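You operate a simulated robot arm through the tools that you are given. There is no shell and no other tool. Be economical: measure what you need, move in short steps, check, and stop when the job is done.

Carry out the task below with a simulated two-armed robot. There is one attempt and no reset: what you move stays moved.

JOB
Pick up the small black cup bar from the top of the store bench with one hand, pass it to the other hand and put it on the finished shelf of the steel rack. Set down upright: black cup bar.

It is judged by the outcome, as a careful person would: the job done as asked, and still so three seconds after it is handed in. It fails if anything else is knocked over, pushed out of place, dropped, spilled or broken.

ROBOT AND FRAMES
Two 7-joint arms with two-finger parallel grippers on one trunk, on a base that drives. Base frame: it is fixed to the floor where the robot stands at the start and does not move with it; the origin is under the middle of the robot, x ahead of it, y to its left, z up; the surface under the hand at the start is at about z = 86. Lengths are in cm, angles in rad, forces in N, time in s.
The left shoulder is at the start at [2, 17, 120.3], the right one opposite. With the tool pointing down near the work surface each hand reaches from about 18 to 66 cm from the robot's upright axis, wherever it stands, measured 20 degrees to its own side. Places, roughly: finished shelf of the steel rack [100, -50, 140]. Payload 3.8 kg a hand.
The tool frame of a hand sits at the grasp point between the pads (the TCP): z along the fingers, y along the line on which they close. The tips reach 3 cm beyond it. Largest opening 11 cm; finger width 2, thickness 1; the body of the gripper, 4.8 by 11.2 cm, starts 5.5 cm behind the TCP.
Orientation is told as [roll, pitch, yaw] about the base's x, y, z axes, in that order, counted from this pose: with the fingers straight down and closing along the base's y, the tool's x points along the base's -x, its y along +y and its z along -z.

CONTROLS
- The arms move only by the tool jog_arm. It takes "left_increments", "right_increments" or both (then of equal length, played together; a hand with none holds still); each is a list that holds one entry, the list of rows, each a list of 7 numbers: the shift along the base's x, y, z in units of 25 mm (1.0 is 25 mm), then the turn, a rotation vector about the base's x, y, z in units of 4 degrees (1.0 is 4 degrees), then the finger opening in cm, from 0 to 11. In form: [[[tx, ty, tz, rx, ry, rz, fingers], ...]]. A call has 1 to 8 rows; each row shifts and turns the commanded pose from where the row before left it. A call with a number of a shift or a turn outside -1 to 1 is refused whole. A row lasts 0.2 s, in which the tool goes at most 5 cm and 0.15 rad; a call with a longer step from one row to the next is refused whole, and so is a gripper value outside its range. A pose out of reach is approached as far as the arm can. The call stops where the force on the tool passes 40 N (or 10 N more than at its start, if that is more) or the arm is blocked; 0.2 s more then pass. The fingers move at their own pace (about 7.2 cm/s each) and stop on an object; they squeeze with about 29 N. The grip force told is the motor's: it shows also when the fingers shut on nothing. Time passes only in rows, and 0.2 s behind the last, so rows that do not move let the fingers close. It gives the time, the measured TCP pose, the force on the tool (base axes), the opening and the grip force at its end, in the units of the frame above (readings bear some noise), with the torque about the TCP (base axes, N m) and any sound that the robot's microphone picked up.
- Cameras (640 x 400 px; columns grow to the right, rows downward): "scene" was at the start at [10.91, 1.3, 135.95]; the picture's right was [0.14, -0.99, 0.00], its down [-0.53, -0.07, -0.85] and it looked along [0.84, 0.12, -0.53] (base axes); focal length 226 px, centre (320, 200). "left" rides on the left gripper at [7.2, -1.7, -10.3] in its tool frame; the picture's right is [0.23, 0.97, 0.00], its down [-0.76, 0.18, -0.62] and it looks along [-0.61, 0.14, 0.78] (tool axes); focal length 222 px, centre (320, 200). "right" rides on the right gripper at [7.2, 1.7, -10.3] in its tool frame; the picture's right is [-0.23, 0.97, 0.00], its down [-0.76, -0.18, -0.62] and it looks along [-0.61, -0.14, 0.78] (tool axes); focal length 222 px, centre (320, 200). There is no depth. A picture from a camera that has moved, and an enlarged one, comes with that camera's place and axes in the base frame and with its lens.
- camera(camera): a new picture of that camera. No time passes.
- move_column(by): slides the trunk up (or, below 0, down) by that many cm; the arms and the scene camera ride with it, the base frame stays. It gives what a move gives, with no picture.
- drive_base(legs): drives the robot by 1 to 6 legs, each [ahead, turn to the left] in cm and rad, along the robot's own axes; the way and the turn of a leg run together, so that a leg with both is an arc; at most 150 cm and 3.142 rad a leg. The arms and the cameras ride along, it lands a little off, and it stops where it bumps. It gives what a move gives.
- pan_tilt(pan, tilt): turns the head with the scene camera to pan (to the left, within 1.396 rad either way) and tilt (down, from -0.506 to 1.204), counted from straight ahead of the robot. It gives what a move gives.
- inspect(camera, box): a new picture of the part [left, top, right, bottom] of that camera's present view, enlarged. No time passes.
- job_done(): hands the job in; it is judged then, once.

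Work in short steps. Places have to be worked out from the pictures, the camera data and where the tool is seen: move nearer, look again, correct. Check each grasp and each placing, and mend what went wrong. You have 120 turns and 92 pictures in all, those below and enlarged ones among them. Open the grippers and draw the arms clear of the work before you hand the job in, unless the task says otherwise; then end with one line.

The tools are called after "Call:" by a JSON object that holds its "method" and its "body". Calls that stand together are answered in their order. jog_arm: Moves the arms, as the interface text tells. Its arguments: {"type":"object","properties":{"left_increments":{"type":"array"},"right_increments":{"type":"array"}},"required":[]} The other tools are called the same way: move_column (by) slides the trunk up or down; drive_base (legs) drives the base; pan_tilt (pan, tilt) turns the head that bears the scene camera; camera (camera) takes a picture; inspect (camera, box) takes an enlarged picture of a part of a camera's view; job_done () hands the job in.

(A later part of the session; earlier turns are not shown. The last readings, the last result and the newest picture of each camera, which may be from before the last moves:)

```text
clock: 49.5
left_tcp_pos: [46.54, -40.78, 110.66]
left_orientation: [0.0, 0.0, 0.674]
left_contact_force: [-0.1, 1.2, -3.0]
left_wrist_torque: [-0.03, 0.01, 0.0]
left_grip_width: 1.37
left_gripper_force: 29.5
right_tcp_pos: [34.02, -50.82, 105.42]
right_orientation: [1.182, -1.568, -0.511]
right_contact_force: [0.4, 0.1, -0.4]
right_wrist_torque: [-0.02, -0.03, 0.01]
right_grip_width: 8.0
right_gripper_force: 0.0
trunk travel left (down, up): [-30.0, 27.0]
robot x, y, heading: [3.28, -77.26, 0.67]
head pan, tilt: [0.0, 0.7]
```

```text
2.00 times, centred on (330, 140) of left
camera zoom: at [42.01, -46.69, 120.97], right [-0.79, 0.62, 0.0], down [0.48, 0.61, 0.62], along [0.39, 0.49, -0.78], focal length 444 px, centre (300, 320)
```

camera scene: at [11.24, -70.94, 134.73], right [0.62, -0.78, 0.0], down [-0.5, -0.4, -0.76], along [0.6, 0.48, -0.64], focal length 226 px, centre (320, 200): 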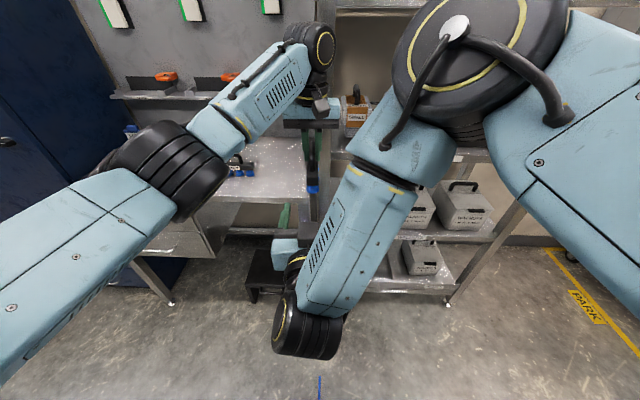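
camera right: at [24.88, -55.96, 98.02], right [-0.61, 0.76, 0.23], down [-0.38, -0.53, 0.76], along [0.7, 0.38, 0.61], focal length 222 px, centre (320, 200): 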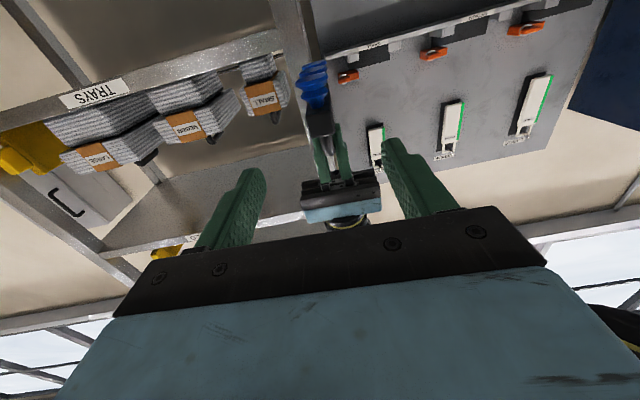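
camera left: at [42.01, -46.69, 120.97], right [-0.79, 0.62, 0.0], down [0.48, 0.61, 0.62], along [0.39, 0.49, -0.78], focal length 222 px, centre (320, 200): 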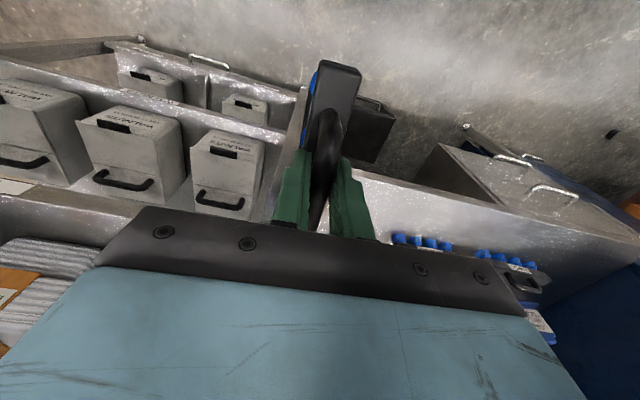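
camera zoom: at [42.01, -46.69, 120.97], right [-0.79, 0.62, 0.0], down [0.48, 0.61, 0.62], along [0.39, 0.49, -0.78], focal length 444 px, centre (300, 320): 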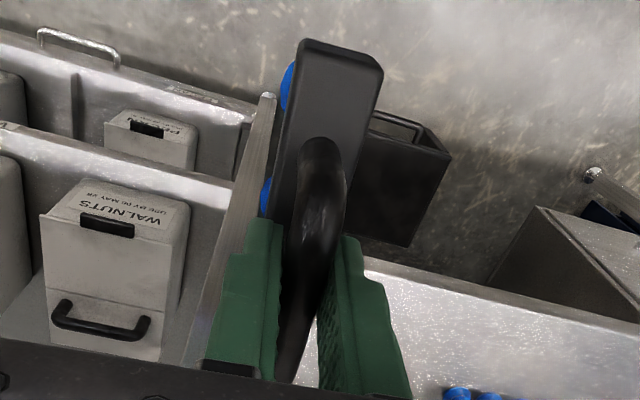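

The end is laterally within 0.1 cm of the right TCP and about 0.4 cm lower, and the yaw matches. I advance 7 cm and recheck.

Call:
{"method": "jog_arm", "body": {"right_increments": [[[0.55, 0.436, -0.16, 0, 0, 0, 7], [0.55, 0.436, 0, 0, 0, 0, 7], [0.55, 0.436, 0, 0, 0, 0, 7], [0.55, 0.436, 0, 0, 0, 0, 7], [0, 0, 0, 0, 0, 0, 7]]]}}

Call:
{"method": "camera", "body": {"camera": "scene"}}

Call:
{"method": "camera", "body": {"camera": "left"}}

Call:
{"method": "camera", "body": {"camera": "right"}}

```text
clock: 50.8
left_tcp_pos: [46.47, -40.76, 110.62]
left_orientation: [0.0, 0.0, 0.673]
left_contact_force: [-0.2, 0.6, -2.7]
left_wrist_torque: [0.04, 0.04, 0.0]
left_grip_width: 1.37
left_gripper_force: 29.2
right_tcp_pos: [39.4, -46.5, 104.88]
right_orientation: [1.051, -1.568, -0.379]
right_contact_force: [0.5, -1.2, -0.1]
right_wrist_torque: [0.0, -0.03, 0.01]
right_grip_width: 6.98
right_gripper_force: 0.0
trunk travel left (down, up): [-30.0, 27.0]
robot x, y, heading: [2.9, -77.56, 0.668]
head pan, tilt: [0.0, 0.7]
```

```text
60 pictures are left
camera scene: at [11.2, -70.92, 134.74], right [0.62, -0.78, 0.0], down [-0.5, -0.4, -0.76], along [0.6, 0.48, -0.64], focal length 226 px, centre (320, 200)
```

scene: 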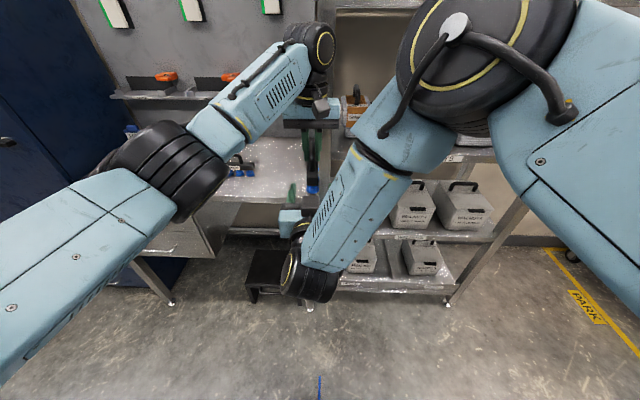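

```text
59 pictures are left
camera left: at [41.97, -46.67, 120.98], right [-0.79, 0.62, 0.0], down [0.48, 0.61, 0.62], along [0.39, 0.49, -0.78], focal length 222 px, centre (320, 200)
```

left: 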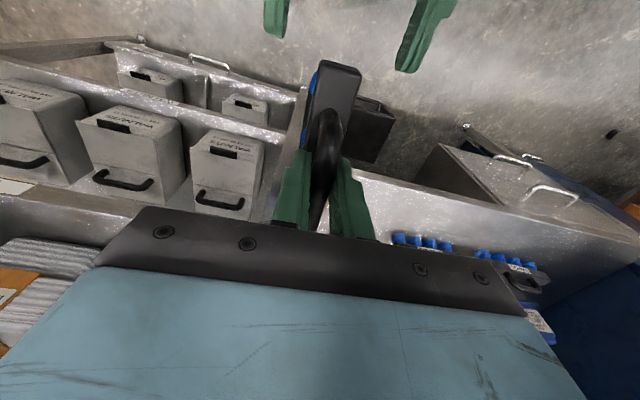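

```text
58 pictures are left
camera right: at [30.32, -51.65, 97.58], right [-0.61, 0.76, 0.23], down [-0.38, -0.53, 0.76], along [0.7, 0.38, 0.61], focal length 222 px, centre (320, 200)
```

right: 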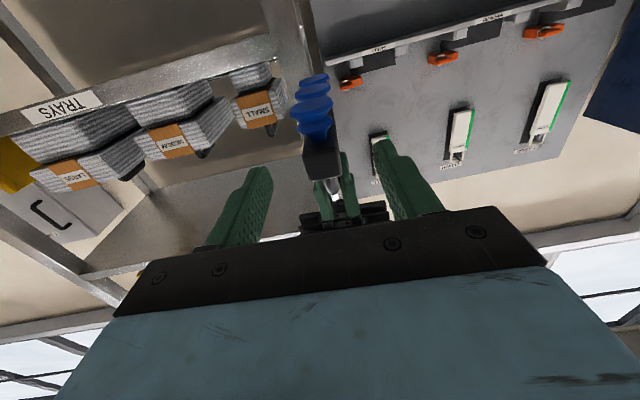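

The bar's end sits centred between the right fingers. I advance 5.5 cm so the pads cover the body up to its middle.

Call:
{"method": "jog_arm", "body": {"right_increments": [[[0.43, 0.342, 0, 0, 0, 0, 7], [0.43, 0.342, 0, 0, 0, 0, 7], [0.43, 0.342, 0, 0, 0, 0, 7], [0.43, 0.342, 0, 0, 0, 0, 7], [0, 0, 0, 0, 0, 0, 7]]]}}

Call:
{"method": "inspect", "body": {"camera": "left", "box": [220, 0, 460, 240]}}

Call:
{"method": "inspect", "body": {"camera": "right", "box": [200, 60, 440, 260]}}

Call:
{"method": "inspect", "body": {"camera": "scene", "box": [260, 90, 400, 260]}}

```text
clock: 52.0
left_tcp_pos: [46.44, -40.93, 110.68]
left_orientation: [-0.002, -0.001, 0.674]
left_contact_force: [0.3, -0.4, -2.2]
left_wrist_torque: [0.02, 0.0, -0.01]
left_grip_width: 1.34
left_gripper_force: 28.1
right_tcp_pos: [43.88, -42.99, 105.01]
right_orientation: [0.993, -1.571, -0.318]
right_contact_force: [0.7, -0.3, -0.5]
right_wrist_torque: [0.02, -0.02, -0.02]
right_grip_width: 7.02
right_gripper_force: 0.1
trunk travel left (down, up): [-30.0, 27.0]
robot x, y, heading: [3.17, -77.67, 0.675]
head pan, tilt: [0.0, 0.7]
```

```text
1.67 times, centred on (340, 120) of left
camera zoom: at [41.96, -46.67, 120.98], right [-0.79, 0.62, 0.0], down [0.48, 0.61, 0.62], along [0.39, 0.49, -0.78], focal length 370 px, centre (287, 333)
```

zoom: 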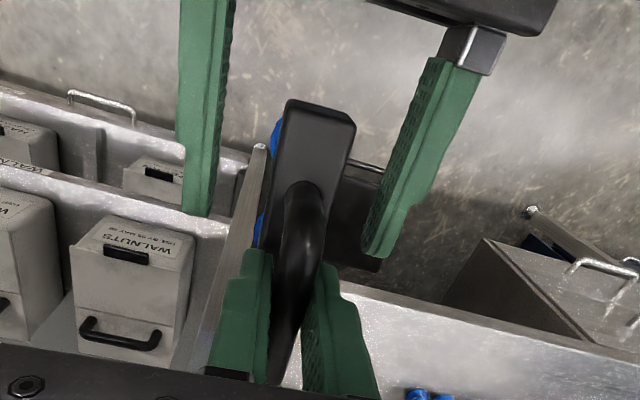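

```text
2.00 times, centred on (320, 160) of right
camera zoom: at [34.7, -48.14, 97.64], right [-0.61, 0.76, 0.23], down [-0.38, -0.53, 0.76], along [0.7, 0.38, 0.61], focal length 444 px, centre (320, 280)
```

zoom: 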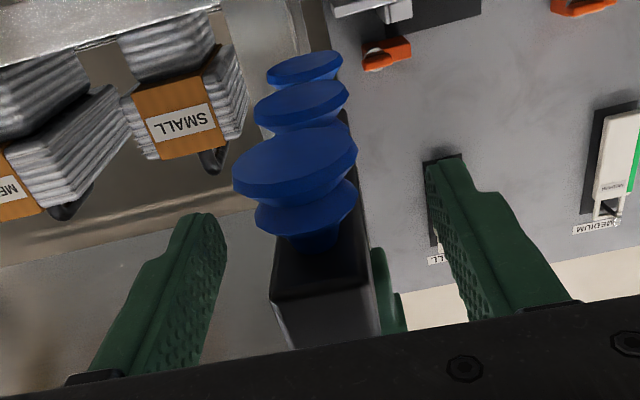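

```text
2.35 times, centred on (330, 175) of scene
camera zoom: at [11.19, -70.92, 134.74], right [0.62, -0.78, 0.0], down [-0.5, -0.4, -0.76], along [0.6, 0.48, -0.64], focal length 533 px, centre (296, 259)
```

zoom: 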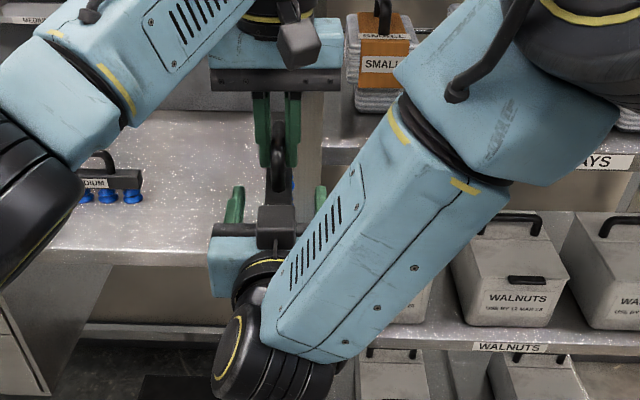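

Right fingers straddle the body symmetrically with no contact forces. I close the right hand while the left holds.

Call:
{"method": "jog_arm", "body": {"right_increments": [[[0, 0, 0, 0, 0, 0, 5], [0, 0, 0, 0, 0, 0, 3.5], [0, 0, 0, 0, 0, 0, 0], [0, 0, 0, 0, 0, 0, 0], [0, 0, 0, 0, 0, 0, 0]]]}}

Call:
{"method": "inspect", "body": {"camera": "left", "box": [220, 0, 460, 240]}}

Call:
{"method": "inspect", "body": {"camera": "right", "box": [200, 60, 440, 260]}}

```text
clock: 53.1
left_tcp_pos: [46.48, -40.73, 110.66]
left_orientation: [-0.001, -0.003, 0.675]
left_contact_force: [0.1, -1.9, -1.2]
left_wrist_torque: [0.02, -0.01, -0.01]
left_grip_width: 1.35
left_gripper_force: 29.0
right_tcp_pos: [43.76, -43.02, 104.97]
right_orientation: [1.008, -1.569, -0.338]
right_contact_force: [1.4, 0.6, 0.1]
right_wrist_torque: [-0.09, 0.06, 0.01]
right_grip_width: 2.78
right_gripper_force: 28.9
trunk travel left (down, up): [-30.0, 27.0]
robot x, y, heading: [2.93, -77.52, 0.67]
head pan, tilt: [0.0, 0.7]
```

```text
1.67 times, centred on (340, 120) of left
camera zoom: at [41.98, -46.68, 120.98], right [-0.79, 0.62, 0.0], down [0.48, 0.61, 0.62], along [0.39, 0.49, -0.78], focal length 370 px, centre (287, 333)
```

zoom: 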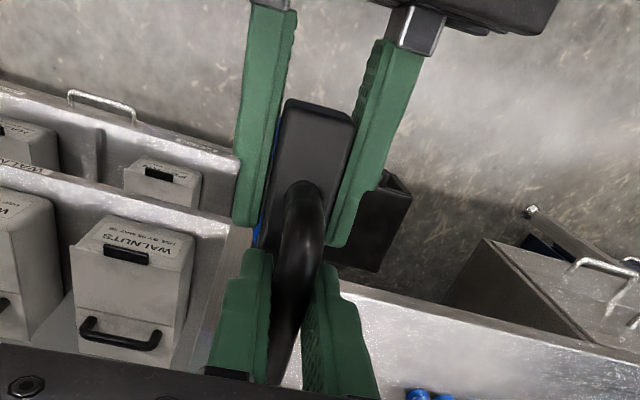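

```text
2.00 times, centred on (320, 160) of right
camera zoom: at [34.69, -48.15, 97.63], right [-0.61, 0.76, 0.23], down [-0.38, -0.53, 0.76], along [0.7, 0.38, 0.61], focal length 444 px, centre (320, 280)
```

zoom: 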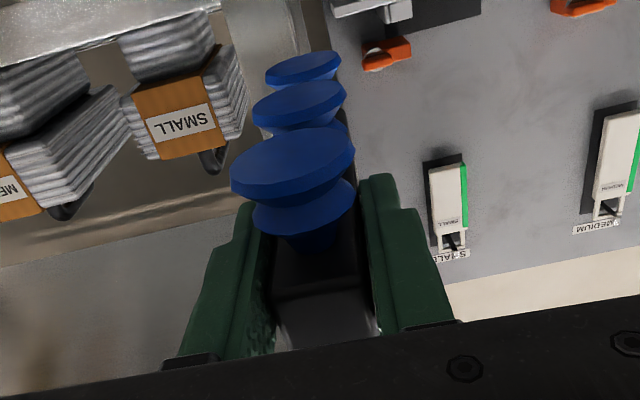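

Both hands hold the bar: right width 2.78 cm at 29 N. I open the left hand and raise it straight up.

Call:
{"method": "jog_arm", "body": {"left_increments": [[[0, 0, 0, 0, 0, 0, 3], [0, 0, 0, 0, 0, 0, 5], [0, 0, 0, 0, 0, 0, 5], [0, 0, 0.5, 0, 0, 0, 5], [0, 0, 0.8, 0, 0, 0, 5], [0, 0, 0.8, 0, 0, 0, 5], [0, 0, 0.8, 0, 0, 0, 5], [0, 0, 0.8, 0, 0, 0, 5]]]}}

Call:
{"method": "camera", "body": {"camera": "left"}}

Call:
{"method": "camera", "body": {"camera": "scene"}}

```text
clock: 55.0
left_tcp_pos: [46.41, -40.98, 119.91]
left_orientation: [-0.001, 0.0, 0.675]
left_contact_force: [0.7, -0.3, -0.4]
left_wrist_torque: [-0.02, 0.0, 0.0]
left_grip_width: 5.02
left_gripper_force: 0.0
right_tcp_pos: [43.79, -43.09, 104.96]
right_orientation: [1.421, -1.569, -0.748]
right_contact_force: [0.3, 0.0, 0.0]
right_wrist_torque: [-0.05, 0.06, 0.03]
right_grip_width: 2.78
right_gripper_force: 29.0
trunk travel left (down, up): [-30.0, 27.0]
robot x, y, heading: [3.01, -77.58, 0.672]
head pan, tilt: [0.0, 0.7]
```

```text
52 pictures are left
camera left: at [41.92, -46.78, 130.24], right [-0.79, 0.62, 0.0], down [0.48, 0.61, 0.62], along [0.39, 0.49, -0.78], focal length 222 px, centre (320, 200)
```

left: 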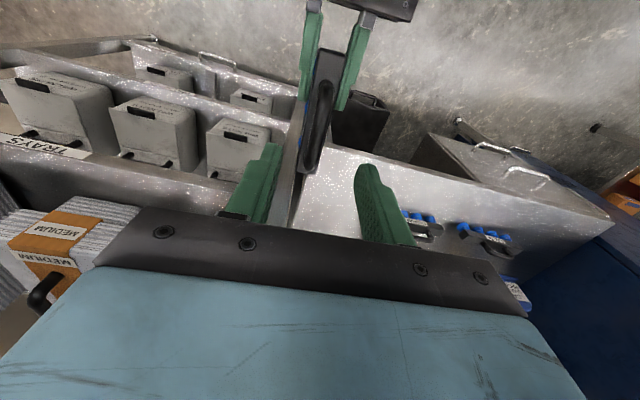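

```text
51 pictures are left
camera scene: at [11.19, -71.02, 134.74], right [0.62, -0.78, 0.0], down [-0.5, -0.4, -0.77], along [0.6, 0.48, -0.64], focal length 226 px, centre (320, 200)
```

scene: 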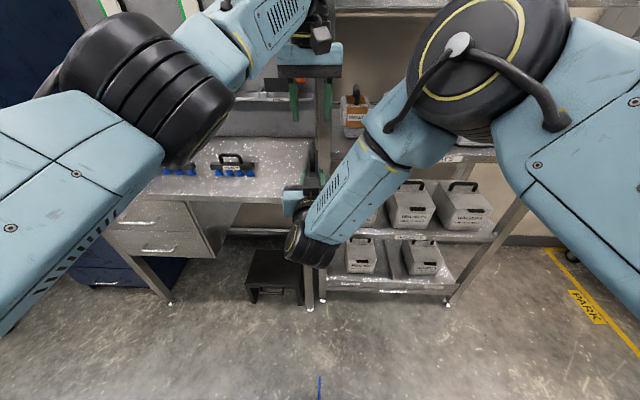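

The transfer is done and the left fingers are well clear of the handle. I withdraw the left hand to its own side, and move the right hand with the bar to the right and up.

Call:
{"method": "jog_arm", "body": {"left_increments": [[[0, 0, 0.4, 0, 0, 0, 5], [-0.955, 0.19, 0, 0, 0, 0, 5], [-0.955, 0.19, 0, 0, 0, 0, 5], [-0.955, 0.19, 0, 0, 0, 0, 5], [-0.955, 0.19, 0, 0, 0, 0, 5], [-0.955, 0.19, 0, 0, 0, 0, 5], [-0.955, 0.19, 0, 0, 0, 0, 5], [-0.955, 0.19, 0, 0, 0, 0, 5]]], "right_increments": [[[0.62, -0.78, 0, 0, 0, 0, 0], [0.62, -0.78, 0, 0, 0, 0, 0], [0.62, -0.78, 0, 0, 0, 0, 0], [0.62, -0.78, 0, 0, 0, 0, 0], [0.62, -0.78, 0, 0, 0, 0, 0], [0.62, -0.78, 0, 0, 0, 0, 0], [0.62, -0.78, 0, 0, 0, 0, 0], [0.62, -0.78, 0, 0, 0, 0, 0]]]}}

Call:
{"method": "jog_arm", "body": {"left_increments": [[[-0.955, 0.19, 0, 0, 0, 0, 5], [-0.955, 0.19, 0, 0, 0, 0, 5], [-0.955, 0.19, 0, 0, 0, 0, 5], [-0.955, 0.19, 0, 0, 0, 0, 5], [-0.955, 0.19, 0, 0, 0, 0, 5], [-0.955, 0.19, 0, 0, 0, 0, 5], [0, 0, 0, 0, 0, 0, 5]]], "right_increments": [[[0, 0, 0.8, 0, 0, 0, 0], [0, 0, 0.8, 0, 0, 0, 0], [0, 0, 0.8, 0, 0, 0, 0], [0, 0, 0.8, 0, 0, 0, 0], [0, 0, 0.8, 0, 0, 0, 0], [0, 0, 0.8, 0, 0, 0, 0], [0, 0, 0.8, 0, 0, 0, 0]]]}}

Call:
{"method": "camera", "body": {"camera": "scene"}}

Call:
{"method": "camera", "body": {"camera": "right"}}

```text
clock: 56.8
left_tcp_pos: [43.38, -35.97, 123.73]
left_orientation: [0.0, 0.002, 0.673]
left_contact_force: [-0.2, -0.1, 1.0]
left_wrist_torque: [0.0, 0.01, 0.01]
left_grip_width: 5.0
left_gripper_force: 0.2
left hand out of reach, approached as far as the arm can: row 2, 3, 4, 5, 6, 7, 8
right_tcp_pos: [47.83, -53.03, 110.55]
right_orientation: [0.376, -1.566, 0.289]
right_contact_force: [0.2, 0.6, -2.3]
right_wrist_torque: [-0.1, 0.1, 0.02]
right_grip_width: 2.75
right_gripper_force: 29.3
right hand out of reach, approached as far as the arm can: row 3, 4, 5, 6, 7, 8
trunk travel left (down, up): [-30.0, 27.0]
robot x, y, heading: [3.11, -77.6, 0.673]
head pan, tilt: [0.0, 0.7]
```

```text
clock: 58.4
left_tcp_pos: [38.87, -30.31, 127.79]
left_orientation: [0.0, -0.001, 0.672]
left_contact_force: [0.6, -0.3, 0.0]
left_wrist_torque: [-0.02, 0.0, 0.01]
left_grip_width: 5.01
left_gripper_force: 0.0
left hand out of reach, approached as far as the arm can: row 1, 2, 3, 4, 5, 6
right_tcp_pos: [48.04, -53.15, 124.19]
right_orientation: [1.076, -1.57, -0.405]
right_contact_force: [0.3, 0.3, -1.5]
right_wrist_torque: [-0.08, 0.09, 0.03]
right_grip_width: 2.77
right_gripper_force: 28.9
trunk travel left (down, up): [-30.0, 27.0]
robot x, y, heading: [2.84, -77.39, 0.672]
head pan, tilt: [0.0, 0.7]
```

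```text
50 pictures are left
camera scene: at [11.23, -70.99, 134.74], right [0.62, -0.78, 0.0], down [-0.5, -0.4, -0.77], along [0.6, 0.48, -0.64], focal length 226 px, centre (320, 200)
```

scene: 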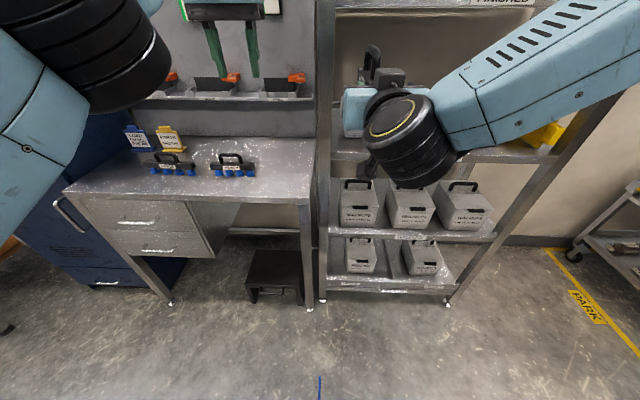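

```text
49 pictures are left
camera right: at [38.91, -58.28, 116.97], right [-0.61, 0.76, 0.23], down [-0.38, -0.53, 0.76], along [0.7, 0.38, 0.61], focal length 222 px, centre (320, 200)
```

right: 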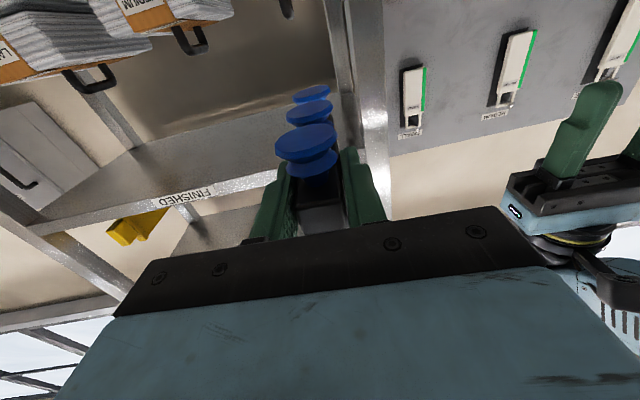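

The arms hit reach limits at that height. I lower the left hand and see where it settles.

Call:
{"method": "jog_arm", "body": {"left_increments": [[[0, 0, -0.6, 0, 0, 0, 5], [0, 0, -0.6, 0, 0, 0, 5], [0, 0, -0.6, 0, 0, 0, 5], [0, 0, -0.6, 0, 0, 0, 5], [0, 0, 0, 0, 0, 0, 5]]], "right_increments": [[[0.31, -0.39, 0, 0, 0, 0, 0], [0.31, -0.39, 0, 0, 0, 0, 0], [0.31, -0.39, 0, 0, 0, 0, 0], [0.31, -0.39, 0, 0, 0, 0, 0], [0.0, 0.0, 0, 0, 0, 0, 0]]]}}

```text
clock: 59.5
left_tcp_pos: [40.55, -29.18, 122.57]
left_orientation: [-0.001, 0.001, 0.673]
left_contact_force: [-0.5, 0.7, -0.2]
left_wrist_torque: [0.02, 0.01, 0.01]
left_grip_width: 5.04
left_gripper_force: 0.1
left hand out of reach, approached as far as the arm can: row 1, 2, 3, 4
right_tcp_pos: [51.08, -56.97, 124.39]
right_orientation: [1.109, -1.568, -0.435]
right_contact_force: [-0.3, 0.5, -3.1]
right_wrist_torque: [-0.08, 0.1, 0.01]
right_grip_width: 2.77
right_gripper_force: 28.7
trunk travel left (down, up): [-30.0, 27.0]
robot x, y, heading: [3.03, -77.64, 0.673]
head pan, tilt: [0.0, 0.7]
```

The right hand is fine and still moving right. I test pulling the left hand straight back.

Call:
{"method": "jog_arm", "body": {"left_increments": [[[-0.62, -0.5, -0.3, 0, 0, 0, 5], [-0.62, -0.5, -0.3, 0, 0, 0, 5], [-0.62, -0.5, -0.3, 0, 0, 0, 5], [-0.62, -0.5, -0.3, 0, 0, 0, 5], [0, 0, 0, 0, 0, 0, 5]]], "right_increments": [[[0.31, -0.39, 0, 0, 0, 0, 0], [0.31, -0.39, 0, 0, 0, 0, 0], [0.31, -0.39, 0, 0, 0, 0, 0], [0.31, -0.39, 0, 0, 0, 0, 0], [0.0, 0.0, 0, 0, 0, 0, 0]]]}}

Call:
{"method": "pan_tilt", "body": {"pan": 0.5, "tilt": 0.4}}

Call:
{"method": "camera", "body": {"camera": "scene"}}

```text
clock: 60.8
left_tcp_pos: [35.78, -33.45, 119.87]
left_orientation: [0.0, 0.0, 0.675]
left_contact_force: [-0.8, 0.0, -0.1]
left_wrist_torque: [-0.01, 0.0, 0.0]
left_grip_width: 4.98
left_gripper_force: 0.0
left hand out of reach, approached as far as the arm can: row 1, 2
right_tcp_pos: [53.51, -60.34, 125.24]
right_orientation: [0.331, -1.562, 0.337]
right_contact_force: [0.6, 0.1, -2.9]
right_wrist_torque: [-0.06, 0.11, 0.04]
right_grip_width: 2.78
right_gripper_force: 29.5
right hand out of reach, approached as far as the arm can: row 3, 4
trunk travel left (down, up): [-30.0, 27.0]
robot x, y, heading: [3.05, -77.68, 0.672]
head pan, tilt: [0.0, 0.7]
```

```text
clock: 61.7
left_tcp_pos: [35.68, -33.42, 119.87]
left_orientation: [0.0, 0.001, 0.674]
left_contact_force: [0.1, 0.3, -0.3]
left_wrist_torque: [-0.01, 0.0, 0.03]
left_grip_width: 5.01
left_gripper_force: 0.1
right_tcp_pos: [53.5, -60.31, 125.17]
right_orientation: [0.306, -1.564, 0.362]
right_contact_force: [-0.5, 0.3, -2.9]
right_wrist_torque: [-0.1, 0.06, -0.01]
right_grip_width: 2.77
right_gripper_force: 29.3
trunk travel left (down, up): [-30.0, 27.0]
robot x, y, heading: [2.63, -77.41, 0.67]
head pan, tilt: [0.499, 0.4]
```

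```text
48 pictures are left
camera scene: at [8.18, -67.68, 137.42], right [0.92, -0.39, 0.0], down [-0.15, -0.36, -0.92], along [0.36, 0.85, -0.39], focal length 226 px, centre (320, 200)
```

scene: 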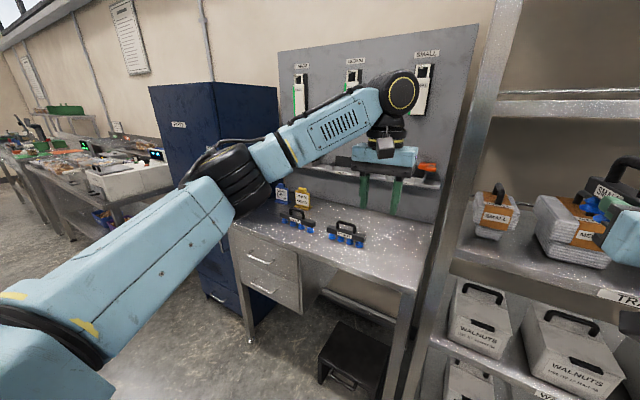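

The left hand comes back now, so I continue. The right hand is at 50 ahead and 18 right, which suits the placement.

Call:
{"method": "jog_arm", "body": {"left_increments": [[[-0.74, -0.2, -0.1, 0, 0, 0, 5], [-0.74, -0.2, -0.1, 0, 0, 0, 5], [-0.74, -0.2, -0.1, 0, 0, 0, 5], [-0.74, -0.2, -0.1, 0, 0, 0, 5], [-0.74, -0.2, -0.1, 0, 0, 0, 5], [-0.74, -0.2, -0.1, 0, 0, 0, 5], [-0.74, -0.2, -0.1, 0, 0, 0, 5], [0, 0, 0, 0, 0, 0, 5]]]}}

Call:
{"method": "move_column", "body": {"by": 23}}

Call:
{"method": "pan_tilt", "body": {"pan": -0.15, "tilt": 0.4}}

Call:
{"method": "camera", "body": {"camera": "scene"}}

Call:
{"method": "camera", "body": {"camera": "right"}}

```text
clock: 63.5
left_tcp_pos: [22.77, -37.15, 118.13]
left_orientation: [-0.001, 0.001, 0.674]
left_contact_force: [0.1, 0.5, 1.0]
left_wrist_torque: [-0.01, 0.01, 0.0]
left_grip_width: 5.04
left_gripper_force: 0.0
right_tcp_pos: [53.5, -60.27, 125.31]
right_orientation: [0.309, -1.563, 0.357]
right_contact_force: [-0.1, -0.2, -1.7]
right_wrist_torque: [-0.06, 0.08, 0.0]
right_grip_width: 2.78
right_gripper_force: 29.1
trunk travel left (down, up): [-30.0, 27.0]
robot x, y, heading: [3.17, -77.24, 0.67]
head pan, tilt: [0.499, 0.4]
```

```text
clock: 65.9
left_tcp_pos: [22.89, -36.96, 141.1]
left_orientation: [-0.001, -0.001, 0.675]
left_contact_force: [-0.1, 0.1, 0.0]
left_wrist_torque: [-0.02, -0.01, -0.02]
left_grip_width: 5.01
left_gripper_force: 0.1
right_tcp_pos: [53.49, -60.35, 148.2]
right_orientation: [0.279, -1.564, 0.387]
right_contact_force: [0.1, 0.3, -2.6]
right_wrist_torque: [-0.02, 0.09, -0.01]
right_grip_width: 2.77
right_gripper_force: 28.7
trunk travel left (down, up): [-53.0, 4.0]
robot x, y, heading: [2.76, -77.52, 0.672]
head pan, tilt: [0.499, 0.4]
```

```text
clock: 66.9
left_tcp_pos: [22.7, -37.11, 141.21]
left_orientation: [-0.001, 0.001, 0.673]
left_contact_force: [-0.6, -0.6, -0.5]
left_wrist_torque: [0.01, 0.03, -0.02]
left_grip_width: 5.01
left_gripper_force: 0.0
right_tcp_pos: [53.53, -60.3, 148.23]
right_orientation: [0.301, -1.566, 0.369]
right_contact_force: [-0.2, -0.9, -2.1]
right_wrist_torque: [-0.04, 0.1, 0.02]
right_grip_width: 2.76
right_gripper_force: 29.3
trunk travel left (down, up): [-53.0, 4.0]
robot x, y, heading: [2.23, -77.27, 0.673]
head pan, tilt: [-0.15, 0.4]
```

```text
47 pictures are left
camera scene: at [12.6, -71.59, 160.42], right [0.5, -0.87, 0.0], down [-0.34, -0.19, -0.92], along [0.8, 0.46, -0.39], focal length 226 px, centre (320, 200)
```

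scene: 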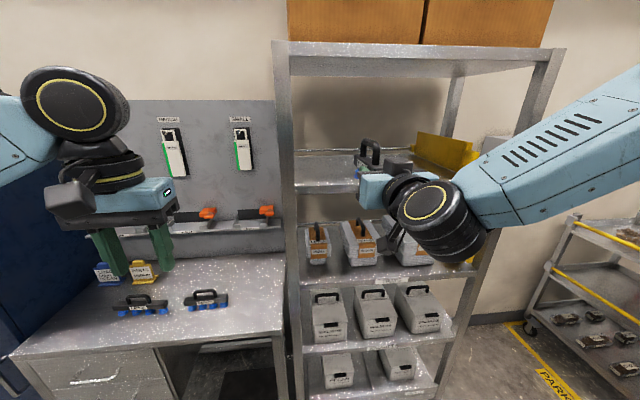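

```text
46 pictures are left
camera right: at [44.31, -65.48, 140.93], right [-0.6, 0.76, 0.23], down [-0.37, -0.52, 0.76], along [0.71, 0.37, 0.6], focal length 222 px, centre (320, 200)
```

right: 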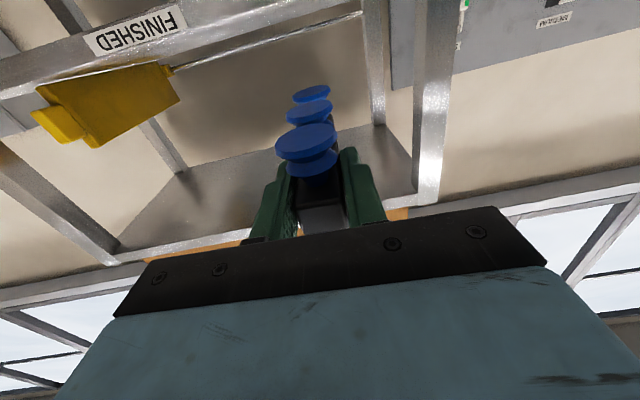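

The bar is level and above shelf height, with the way to the shelf open. I zoom in to refine the shelf's front edge.

Call:
{"method": "inspect", "body": {"camera": "scene", "box": [270, 120, 480, 270]}}

```text
2.67 times, centred on (375, 195) of scene
camera zoom: at [12.6, -71.59, 160.42], right [0.5, -0.87, 0.0], down [-0.34, -0.19, -0.92], along [0.8, 0.46, -0.39], focal length 604 px, centre (173, 213)
```

zoom: 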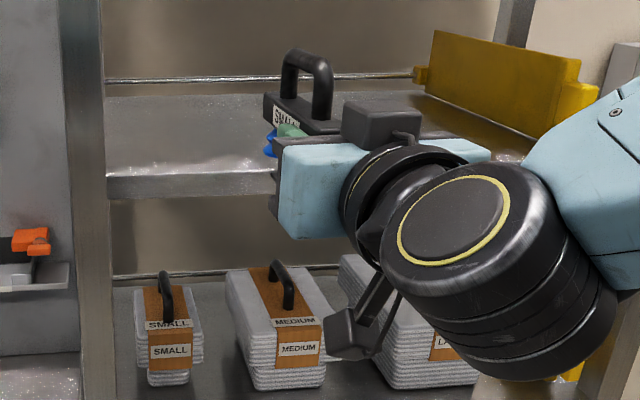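

The shelf front is at d≈28 and the bar's TCP is at d≈5, 15 cm clear of the left post. I drive ahead 25 cm and look again.

Call:
{"method": "drive_base", "body": {"legs": [[25, 0]]}}

Call:
{"method": "pan_tilt", "body": {"pan": -0.3, "tilt": 0.5}}

Call:
{"method": "camera", "body": {"camera": "scene"}}

Call:
{"method": "camera", "body": {"camera": "right"}}

```text
clock: 68.8
left_tcp_pos: [42.2, -21.51, 141.28]
left_orientation: [-0.002, 0.0, 0.677]
left_contact_force: [1.2, -0.9, 0.1]
left_wrist_torque: [-0.01, 0.01, 0.02]
left_grip_width: 5.0
left_gripper_force: 0.0
right_tcp_pos: [72.92, -44.81, 148.35]
right_orientation: [0.33, -1.565, 0.335]
right_contact_force: [-0.7, 0.6, -1.6]
right_wrist_torque: [-0.11, 0.11, 0.02]
right_grip_width: 2.76
right_gripper_force: 28.7
trunk travel left (down, up): [-53.0, 4.0]
robot x, y, heading: [22.52, -62.04, 0.672]
head pan, tilt: [-0.15, 0.4]
```

```text
clock: 69.5
left_tcp_pos: [42.17, -21.54, 141.17]
left_orientation: [-0.002, 0.001, 0.677]
left_contact_force: [0.8, 0.2, 0.7]
left_wrist_torque: [0.0, 0.04, 0.03]
left_grip_width: 5.01
left_gripper_force: 0.0
right_tcp_pos: [73.07, -44.9, 148.11]
right_orientation: [0.261, -1.562, 0.409]
right_contact_force: [0.2, 0.1, -2.2]
right_wrist_torque: [-0.07, 0.09, -0.03]
right_grip_width: 2.78
right_gripper_force: 29.0
trunk travel left (down, up): [-53.0, 4.0]
robot x, y, heading: [22.74, -61.8, 0.672]
head pan, tilt: [-0.3, 0.499]
```

```text
44 pictures are left
camera scene: at [32.56, -57.37, 159.5], right [0.36, -0.93, 0.0], down [-0.45, -0.17, -0.88], along [0.82, 0.32, -0.48], focal length 226 px, centre (320, 200)
```

scene: 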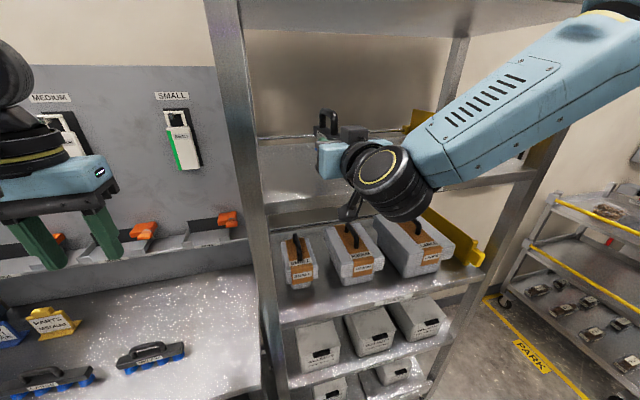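

```text
43 pictures are left
camera right: at [63.8, -49.91, 140.9], right [-0.6, 0.76, 0.23], down [-0.37, -0.52, 0.77], along [0.7, 0.38, 0.6], focal length 222 px, centre (320, 200)
```

right: 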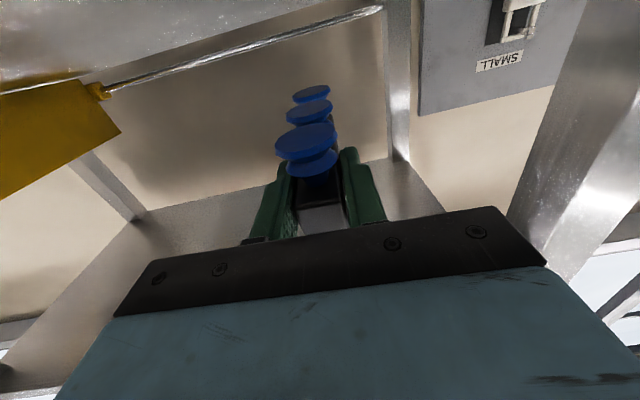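

I zoom in to judge how far the bar is over the shelf.

Call:
{"method": "inspect", "body": {"camera": "scene", "box": [240, 95, 440, 235]}}

```text
2.86 times, centred on (340, 165) of scene
camera zoom: at [32.56, -57.37, 159.5], right [0.36, -0.93, 0.0], down [-0.45, -0.17, -0.88], along [0.82, 0.32, -0.48], focal length 647 px, centre (263, 300)
```

zoom: 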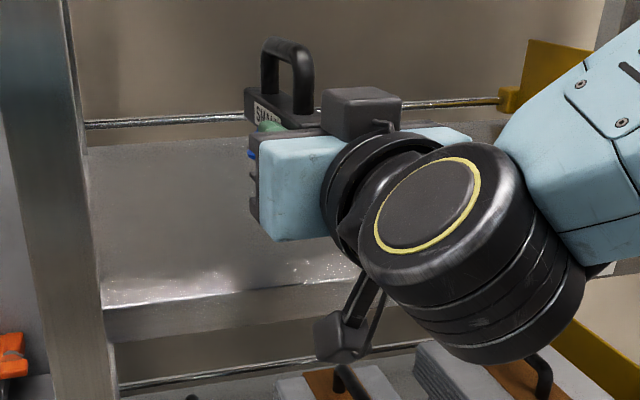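

TCP is 1.5 cm past the edge. I go 3.7 cm further in by arm, then down about 4.5 cm.

Call:
{"method": "jog_arm", "body": {"right_increments": [[[0.58, 0.46, 0, 0, 0, 0, 0], [0.58, 0.46, 0, 0, 0, 0, 0], [0, 0, -0.45, 0, 0, 0, 0], [0, 0, -0.45, 0, 0, 0, 0], [0, 0, -0.45, 0, 0, 0, 0], [0, 0, -0.45, 0, 0, 0, 0], [0, 0, 0, 0, 0, 0, 0]]]}}

Call:
{"method": "camera", "body": {"camera": "right"}}

Call:
{"method": "inspect", "body": {"camera": "scene", "box": [240, 95, 440, 235]}}

```text
clock: 71.0
left_tcp_pos: [42.24, -21.46, 141.15]
left_orientation: [0.0, 0.0, 0.677]
left_contact_force: [0.0, 0.6, 0.9]
left_wrist_torque: [0.02, 0.02, -0.02]
left_grip_width: 5.01
left_gripper_force: 0.0
right_tcp_pos: [75.68, -42.38, 148.41]
right_orientation: [0.145, -1.559, 0.521]
right_contact_force: [-0.6, -0.2, -2.5]
right_wrist_torque: [-0.09, 0.12, -0.02]
right_grip_width: 2.79
right_gripper_force: 28.5
right hand out of reach, approached as far as the arm can: row 2, 3, 4, 5, 6
trunk travel left (down, up): [-53.0, 4.0]
robot x, y, heading: [22.19, -62.11, 0.673]
head pan, tilt: [-0.3, 0.499]
```

```text
41 pictures are left
camera right: at [66.43, -47.51, 141.19], right [-0.6, 0.77, 0.23], down [-0.37, -0.52, 0.77], along [0.71, 0.37, 0.6], focal length 222 px, centre (320, 200)
```

right: 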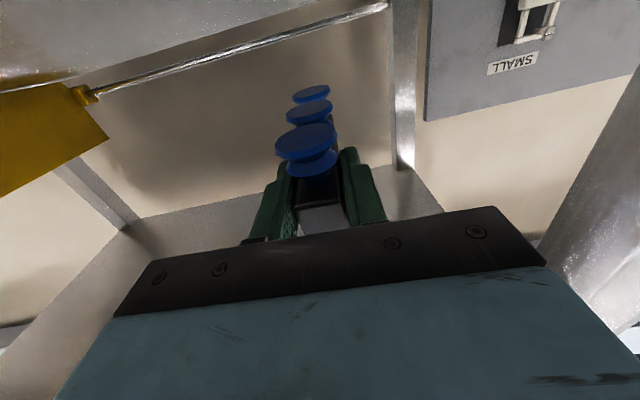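

```text
2.86 times, centred on (340, 165) of scene
camera zoom: at [32.51, -57.4, 159.51], right [0.36, -0.93, 0.0], down [-0.45, -0.17, -0.88], along [0.82, 0.32, -0.48], focal length 647 px, centre (263, 300)
```

zoom: 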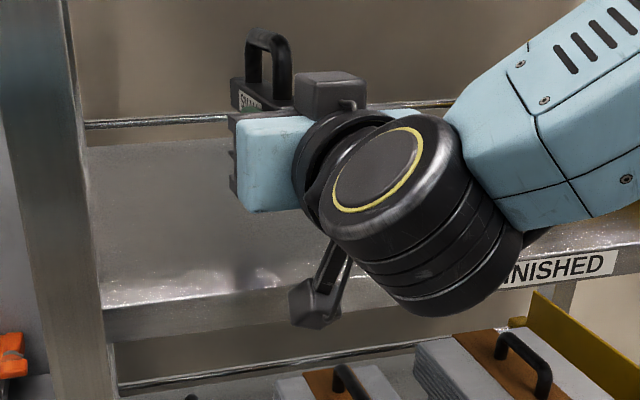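

The arm reached the spot (d≈33.5) but hit a joint limit before it could go down. I lower it with the trunk instead.

Call:
{"method": "move_column", "body": {"by": -4.5}}

Call:
{"method": "inspect", "body": {"camera": "scene", "box": [240, 85, 440, 225]}}

Call:
{"method": "camera", "body": {"camera": "right"}}

```text
clock: 71.9
left_tcp_pos: [42.13, -21.61, 136.68]
left_orientation: [-0.001, -0.002, 0.676]
left_contact_force: [-0.3, 0.0, -0.1]
left_wrist_torque: [0.0, 0.02, 0.05]
left_grip_width: 4.98
left_gripper_force: 0.0
right_tcp_pos: [75.55, -42.44, 143.95]
right_orientation: [0.165, -1.559, 0.499]
right_contact_force: [1.4, 0.1, -3.2]
right_wrist_torque: [-0.07, 0.05, 0.01]
right_grip_width: 2.78
right_gripper_force: 28.6
trunk travel left (down, up): [-48.5, 8.5]
robot x, y, heading: [22.24, -62.13, 0.672]
head pan, tilt: [-0.3, 0.499]
```

```text
2.86 times, centred on (340, 155) of scene
camera zoom: at [32.49, -57.43, 155.01], right [0.36, -0.93, 0.0], down [-0.45, -0.17, -0.88], along [0.82, 0.32, -0.48], focal length 647 px, centre (263, 329)
```

zoom: 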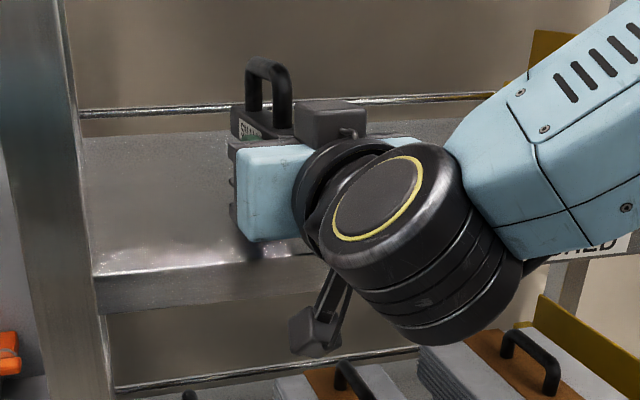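

```text
38 pictures are left
camera right: at [66.41, -47.53, 136.7], right [-0.6, 0.77, 0.23], down [-0.37, -0.52, 0.77], along [0.71, 0.37, 0.6], focal length 222 px, centre (320, 200)
```

right: 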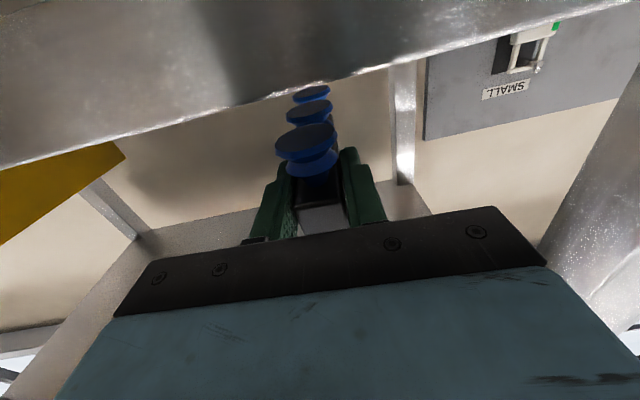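

About 2–2.5 cm remain. I lower by the trunk in small steps and watch the force.

Call:
{"method": "move_column", "body": {"by": -1.3}}

Call:
{"method": "move_column", "body": {"by": -0.4}}

Call:
{"method": "camera", "body": {"camera": "right"}}

```text
clock: 72.5
left_tcp_pos: [42.19, -21.62, 135.39]
left_orientation: [0.0, -0.001, 0.673]
left_contact_force: [1.2, -0.2, 0.0]
left_wrist_torque: [-0.03, -0.04, 0.01]
left_grip_width: 5.03
left_gripper_force: 0.1
right_tcp_pos: [75.75, -42.37, 142.51]
right_orientation: [0.157, -1.561, 0.506]
right_contact_force: [0.4, -1.6, -2.2]
right_wrist_torque: [-0.01, 0.08, -0.01]
right_grip_width: 2.76
right_gripper_force: 29.1
trunk travel left (down, up): [-47.2, 9.8]
robot x, y, heading: [22.1, -61.89, 0.674]
head pan, tilt: [-0.3, 0.499]
```

```text
clock: 73.1
left_tcp_pos: [42.17, -21.63, 134.99]
left_orientation: [0.001, 0.001, 0.676]
left_contact_force: [0.5, -1.3, -0.4]
left_wrist_torque: [0.0, 0.02, -0.01]
left_grip_width: 5.0
left_gripper_force: 0.0
right_tcp_pos: [75.62, -42.48, 142.21]
right_orientation: [0.155, -1.559, 0.51]
right_contact_force: [0.0, 0.0, -2.3]
right_wrist_torque: [-0.07, 0.1, 0.01]
right_grip_width: 2.78
right_gripper_force: 28.7
trunk travel left (down, up): [-46.8, 10.2]
robot x, y, heading: [22.07, -61.87, 0.67]
head pan, tilt: [-0.3, 0.499]
```

```text
37 pictures are left
camera right: at [66.42, -47.52, 134.99], right [-0.6, 0.77, 0.23], down [-0.37, -0.52, 0.77], along [0.71, 0.37, 0.6], focal length 222 px, centre (320, 200)
```

right: 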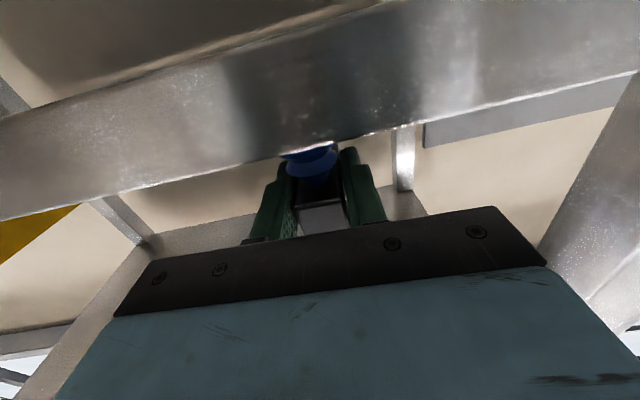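

About 1 cm still remains. I continue in small steps.

Call:
{"method": "move_column", "body": {"by": -0.6}}

Call:
{"method": "move_column", "body": {"by": -0.3}}

Call:
{"method": "inspect", "body": {"camera": "scene", "box": [270, 85, 390, 175]}}

```text
clock: 73.6
left_tcp_pos: [42.26, -21.63, 134.44]
left_orientation: [0.0, -0.001, 0.675]
left_contact_force: [0.0, -0.6, -0.1]
left_wrist_torque: [-0.01, -0.02, 0.02]
left_grip_width: 5.01
left_gripper_force: 0.0
right_tcp_pos: [75.65, -42.46, 141.61]
right_orientation: [0.154, -1.56, 0.511]
right_contact_force: [-0.3, -0.1, -2.3]
right_wrist_torque: [-0.1, 0.13, -0.03]
right_grip_width: 2.78
right_gripper_force: 29.1
trunk travel left (down, up): [-46.2, 10.8]
robot x, y, heading: [22.09, -61.97, 0.677]
head pan, tilt: [-0.3, 0.499]
```

```text
clock: 74.1
left_tcp_pos: [42.13, -21.66, 134.01]
left_orientation: [0.001, -0.001, 0.675]
left_contact_force: [-0.1, 0.0, 0.9]
left_wrist_torque: [-0.02, -0.02, 0.01]
left_grip_width: 5.03
left_gripper_force: 0.0
right_tcp_pos: [75.59, -42.4, 141.41]
right_orientation: [0.203, -1.562, 0.462]
right_contact_force: [1.0, 0.6, 0.4]
right_wrist_torque: [0.15, -0.09, -0.01]
right_grip_width: 2.78
right_gripper_force: 29.4
trunk travel left (down, up): [-45.9, 11.1]
robot x, y, heading: [22.56, -62.06, 0.666]
head pan, tilt: [-0.3, 0.499]
```

```text
4.44 times, centred on (330, 130) of scene
camera zoom: at [32.49, -57.42, 152.41], right [0.36, -0.93, 0.0], down [-0.45, -0.17, -0.88], along [0.82, 0.32, -0.48], focal length 1007 px, centre (276, 511)
```

zoom: 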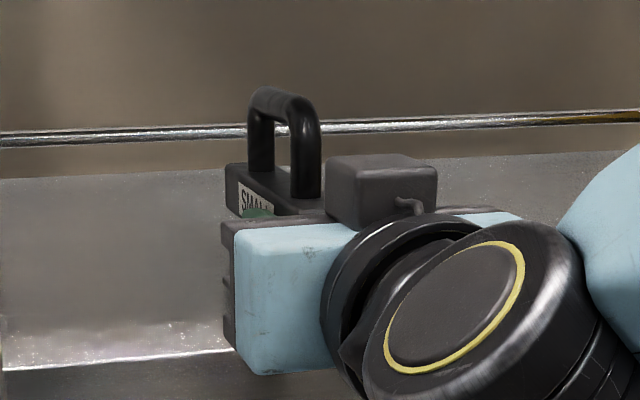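

Contact has begun: the weight is offloaded and the torque changed sign. One more small step down seats all the cups.

Call:
{"method": "move_column", "body": {"by": -0.2}}

```text
clock: 74.7
left_tcp_pos: [42.18, -21.51, 133.78]
left_orientation: [0.0, -0.001, 0.676]
left_contact_force: [-0.3, -0.4, -0.3]
left_wrist_torque: [0.01, 0.02, -0.01]
left_grip_width: 5.01
left_gripper_force: 0.0
right_tcp_pos: [75.6, -42.5, 141.32]
right_orientation: [0.366, -1.564, 0.298]
right_contact_force: [1.5, 0.1, 6.4]
right_wrist_torque: [0.53, -0.56, -0.05]
right_grip_width: 2.77
right_gripper_force: 28.8
trunk travel left (down, up): [-45.7, 11.3]
robot x, y, heading: [22.64, -62.14, 0.669]
head pan, tilt: [-0.3, 0.499]
```

Force acts through the far cup only, so the bar is slightly nose-down. One more 0.2 cm step lets it level before I release.

Call:
{"method": "move_column", "body": {"by": -0.2}}

Call:
{"method": "inspect", "body": {"camera": "right", "box": [220, 100, 420, 260]}}

```text
clock: 75.2
left_tcp_pos: [42.11, -21.51, 133.75]
left_orientation: [-0.001, 0.001, 0.676]
left_contact_force: [0.2, 0.0, -0.4]
left_wrist_torque: [0.0, 0.02, 0.0]
left_grip_width: 5.02
left_gripper_force: 0.1
right_tcp_pos: [75.68, -42.5, 141.18]
right_orientation: [0.623, -1.565, 0.041]
right_contact_force: [4.8, 1.2, 18.2]
right_wrist_torque: [-0.1, 0.05, -0.01]
right_grip_width: 2.8
right_gripper_force: 28.7
trunk travel left (down, up): [-45.5, 11.5]
robot x, y, heading: [22.49, -62.45, 0.673]
head pan, tilt: [-0.3, 0.499]
```

```text
2.50 times, centred on (320, 180) of right
camera zoom: at [66.41, -47.5, 133.94], right [-0.6, 0.77, 0.23], down [-0.38, -0.52, 0.76], along [0.71, 0.37, 0.6], focal length 555 px, centre (320, 250)
```

zoom: 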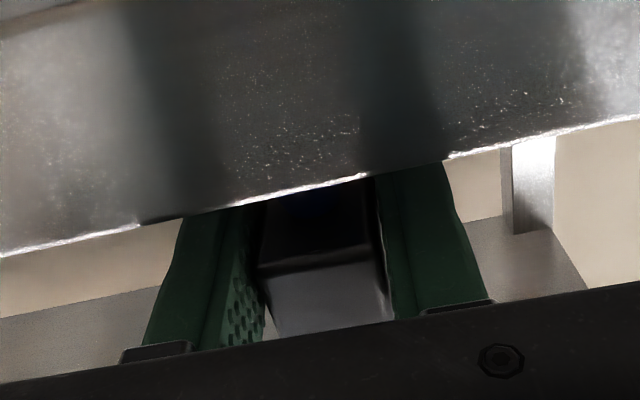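

All cups now bear, with the torque near zero. I relax slightly and open the right hand gently.

Call:
{"method": "move_column", "body": {"by": 0.15}}

Call:
{"method": "jog_arm", "body": {"right_increments": [[[0, 0, 0, 0, 0, 0, 3.2], [0, 0, 0, 0, 0, 0, 4], [0, 0, 0, 0, 0, 0, 5], [0, 0, 0, 0, 0, 0, 6], [0, 0, 0, 0, 0, 0, 6]]]}}

Call:
{"method": "inspect", "body": {"camera": "scene", "box": [270, 85, 390, 175]}}

Call:
{"method": "inspect", "body": {"camera": "right", "box": [220, 100, 420, 260]}}

```text
clock: 75.7
left_tcp_pos: [42.06, -21.6, 133.89]
left_orientation: [0.0, 0.0, 0.674]
left_contact_force: [0.5, 0.0, 0.1]
left_wrist_torque: [0.01, -0.02, -0.02]
left_grip_width: 5.01
left_gripper_force: 0.0
right_tcp_pos: [75.48, -42.36, 141.13]
right_orientation: [0.228, -1.563, 0.433]
right_contact_force: [5.0, 1.6, 18.2]
right_wrist_torque: [0.1, -0.21, -0.03]
right_grip_width: 2.77
right_gripper_force: 28.8
trunk travel left (down, up): [-45.6, 11.3]
robot x, y, heading: [22.23, -62.02, 0.668]
head pan, tilt: [-0.3, 0.499]
```

```text
clock: 76.9
left_tcp_pos: [42.1, -21.5, 133.87]
left_orientation: [0.0, 0.0, 0.675]
left_contact_force: [0.1, 0.3, -0.1]
left_wrist_torque: [0.0, -0.01, 0.0]
left_grip_width: 5.0
left_gripper_force: 0.0
right_tcp_pos: [75.6, -42.48, 141.12]
right_orientation: [0.162, -1.56, 0.501]
right_contact_force: [0.6, -0.8, 0.2]
right_wrist_torque: [-0.02, 0.02, 0.01]
right_grip_width: 6.01
right_gripper_force: 0.1
trunk travel left (down, up): [-45.6, 11.3]
robot x, y, heading: [22.44, -62.31, 0.673]
head pan, tilt: [-0.3, 0.499]
```

```text
4.44 times, centred on (330, 130) of scene
camera zoom: at [32.49, -57.42, 152.16], right [0.36, -0.93, 0.0], down [-0.45, -0.17, -0.88], along [0.82, 0.32, -0.48], focal length 1007 px, centre (276, 511)
```

zoom: 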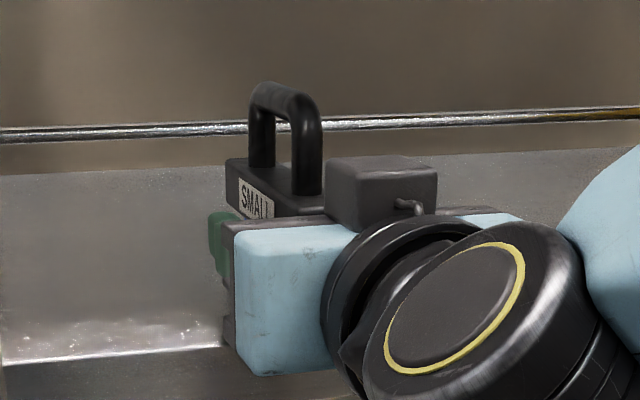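

```text
2.50 times, centred on (320, 180) of right
camera zoom: at [66.41, -47.52, 133.85], right [-0.6, 0.77, 0.23], down [-0.37, -0.52, 0.77], along [0.71, 0.37, 0.6], focal length 555 px, centre (320, 250)
```

zoom: 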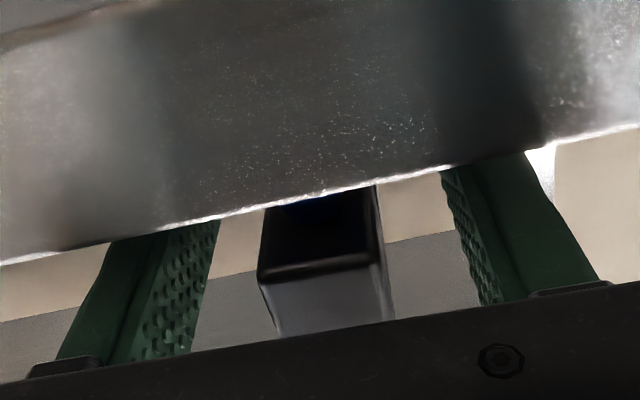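

The bar stands free between the open fingers. I back straight out with the base.

Call:
{"method": "drive_base", "body": {"legs": [[-12, 0]]}}

Call:
{"method": "camera", "body": {"camera": "scene"}}

```text
clock: 78.1
left_tcp_pos: [33.07, -28.84, 133.7]
left_orientation: [0.001, -0.002, 0.676]
left_contact_force: [-0.4, 0.1, 0.0]
left_wrist_torque: [0.03, -0.04, -0.01]
left_grip_width: 5.05
left_gripper_force: 0.1
right_tcp_pos: [66.49, -49.65, 141.16]
right_orientation: [0.151, -1.559, 0.515]
right_contact_force: [-0.3, 0.1, 0.1]
right_wrist_torque: [-0.01, 0.01, -0.01]
right_grip_width: 6.01
right_gripper_force: 0.0
trunk travel left (down, up): [-45.6, 11.3]
robot x, y, heading: [13.14, -69.48, 0.673]
head pan, tilt: [-0.3, 0.499]
```

```text
32 pictures are left
camera scene: at [23.4, -64.65, 152.15], right [0.36, -0.93, 0.0], down [-0.45, -0.17, -0.88], along [0.82, 0.32, -0.48], focal length 226 px, centre (320, 200)
```

scene: 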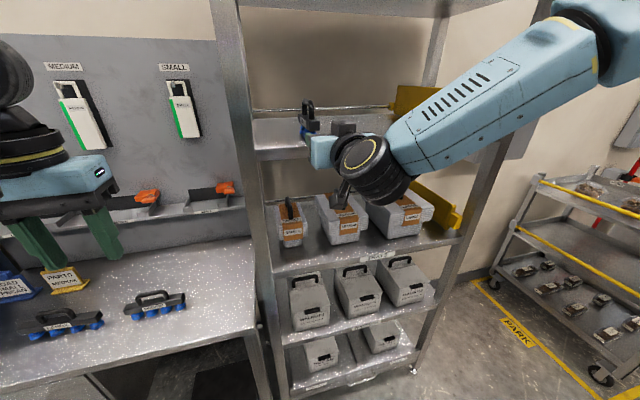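

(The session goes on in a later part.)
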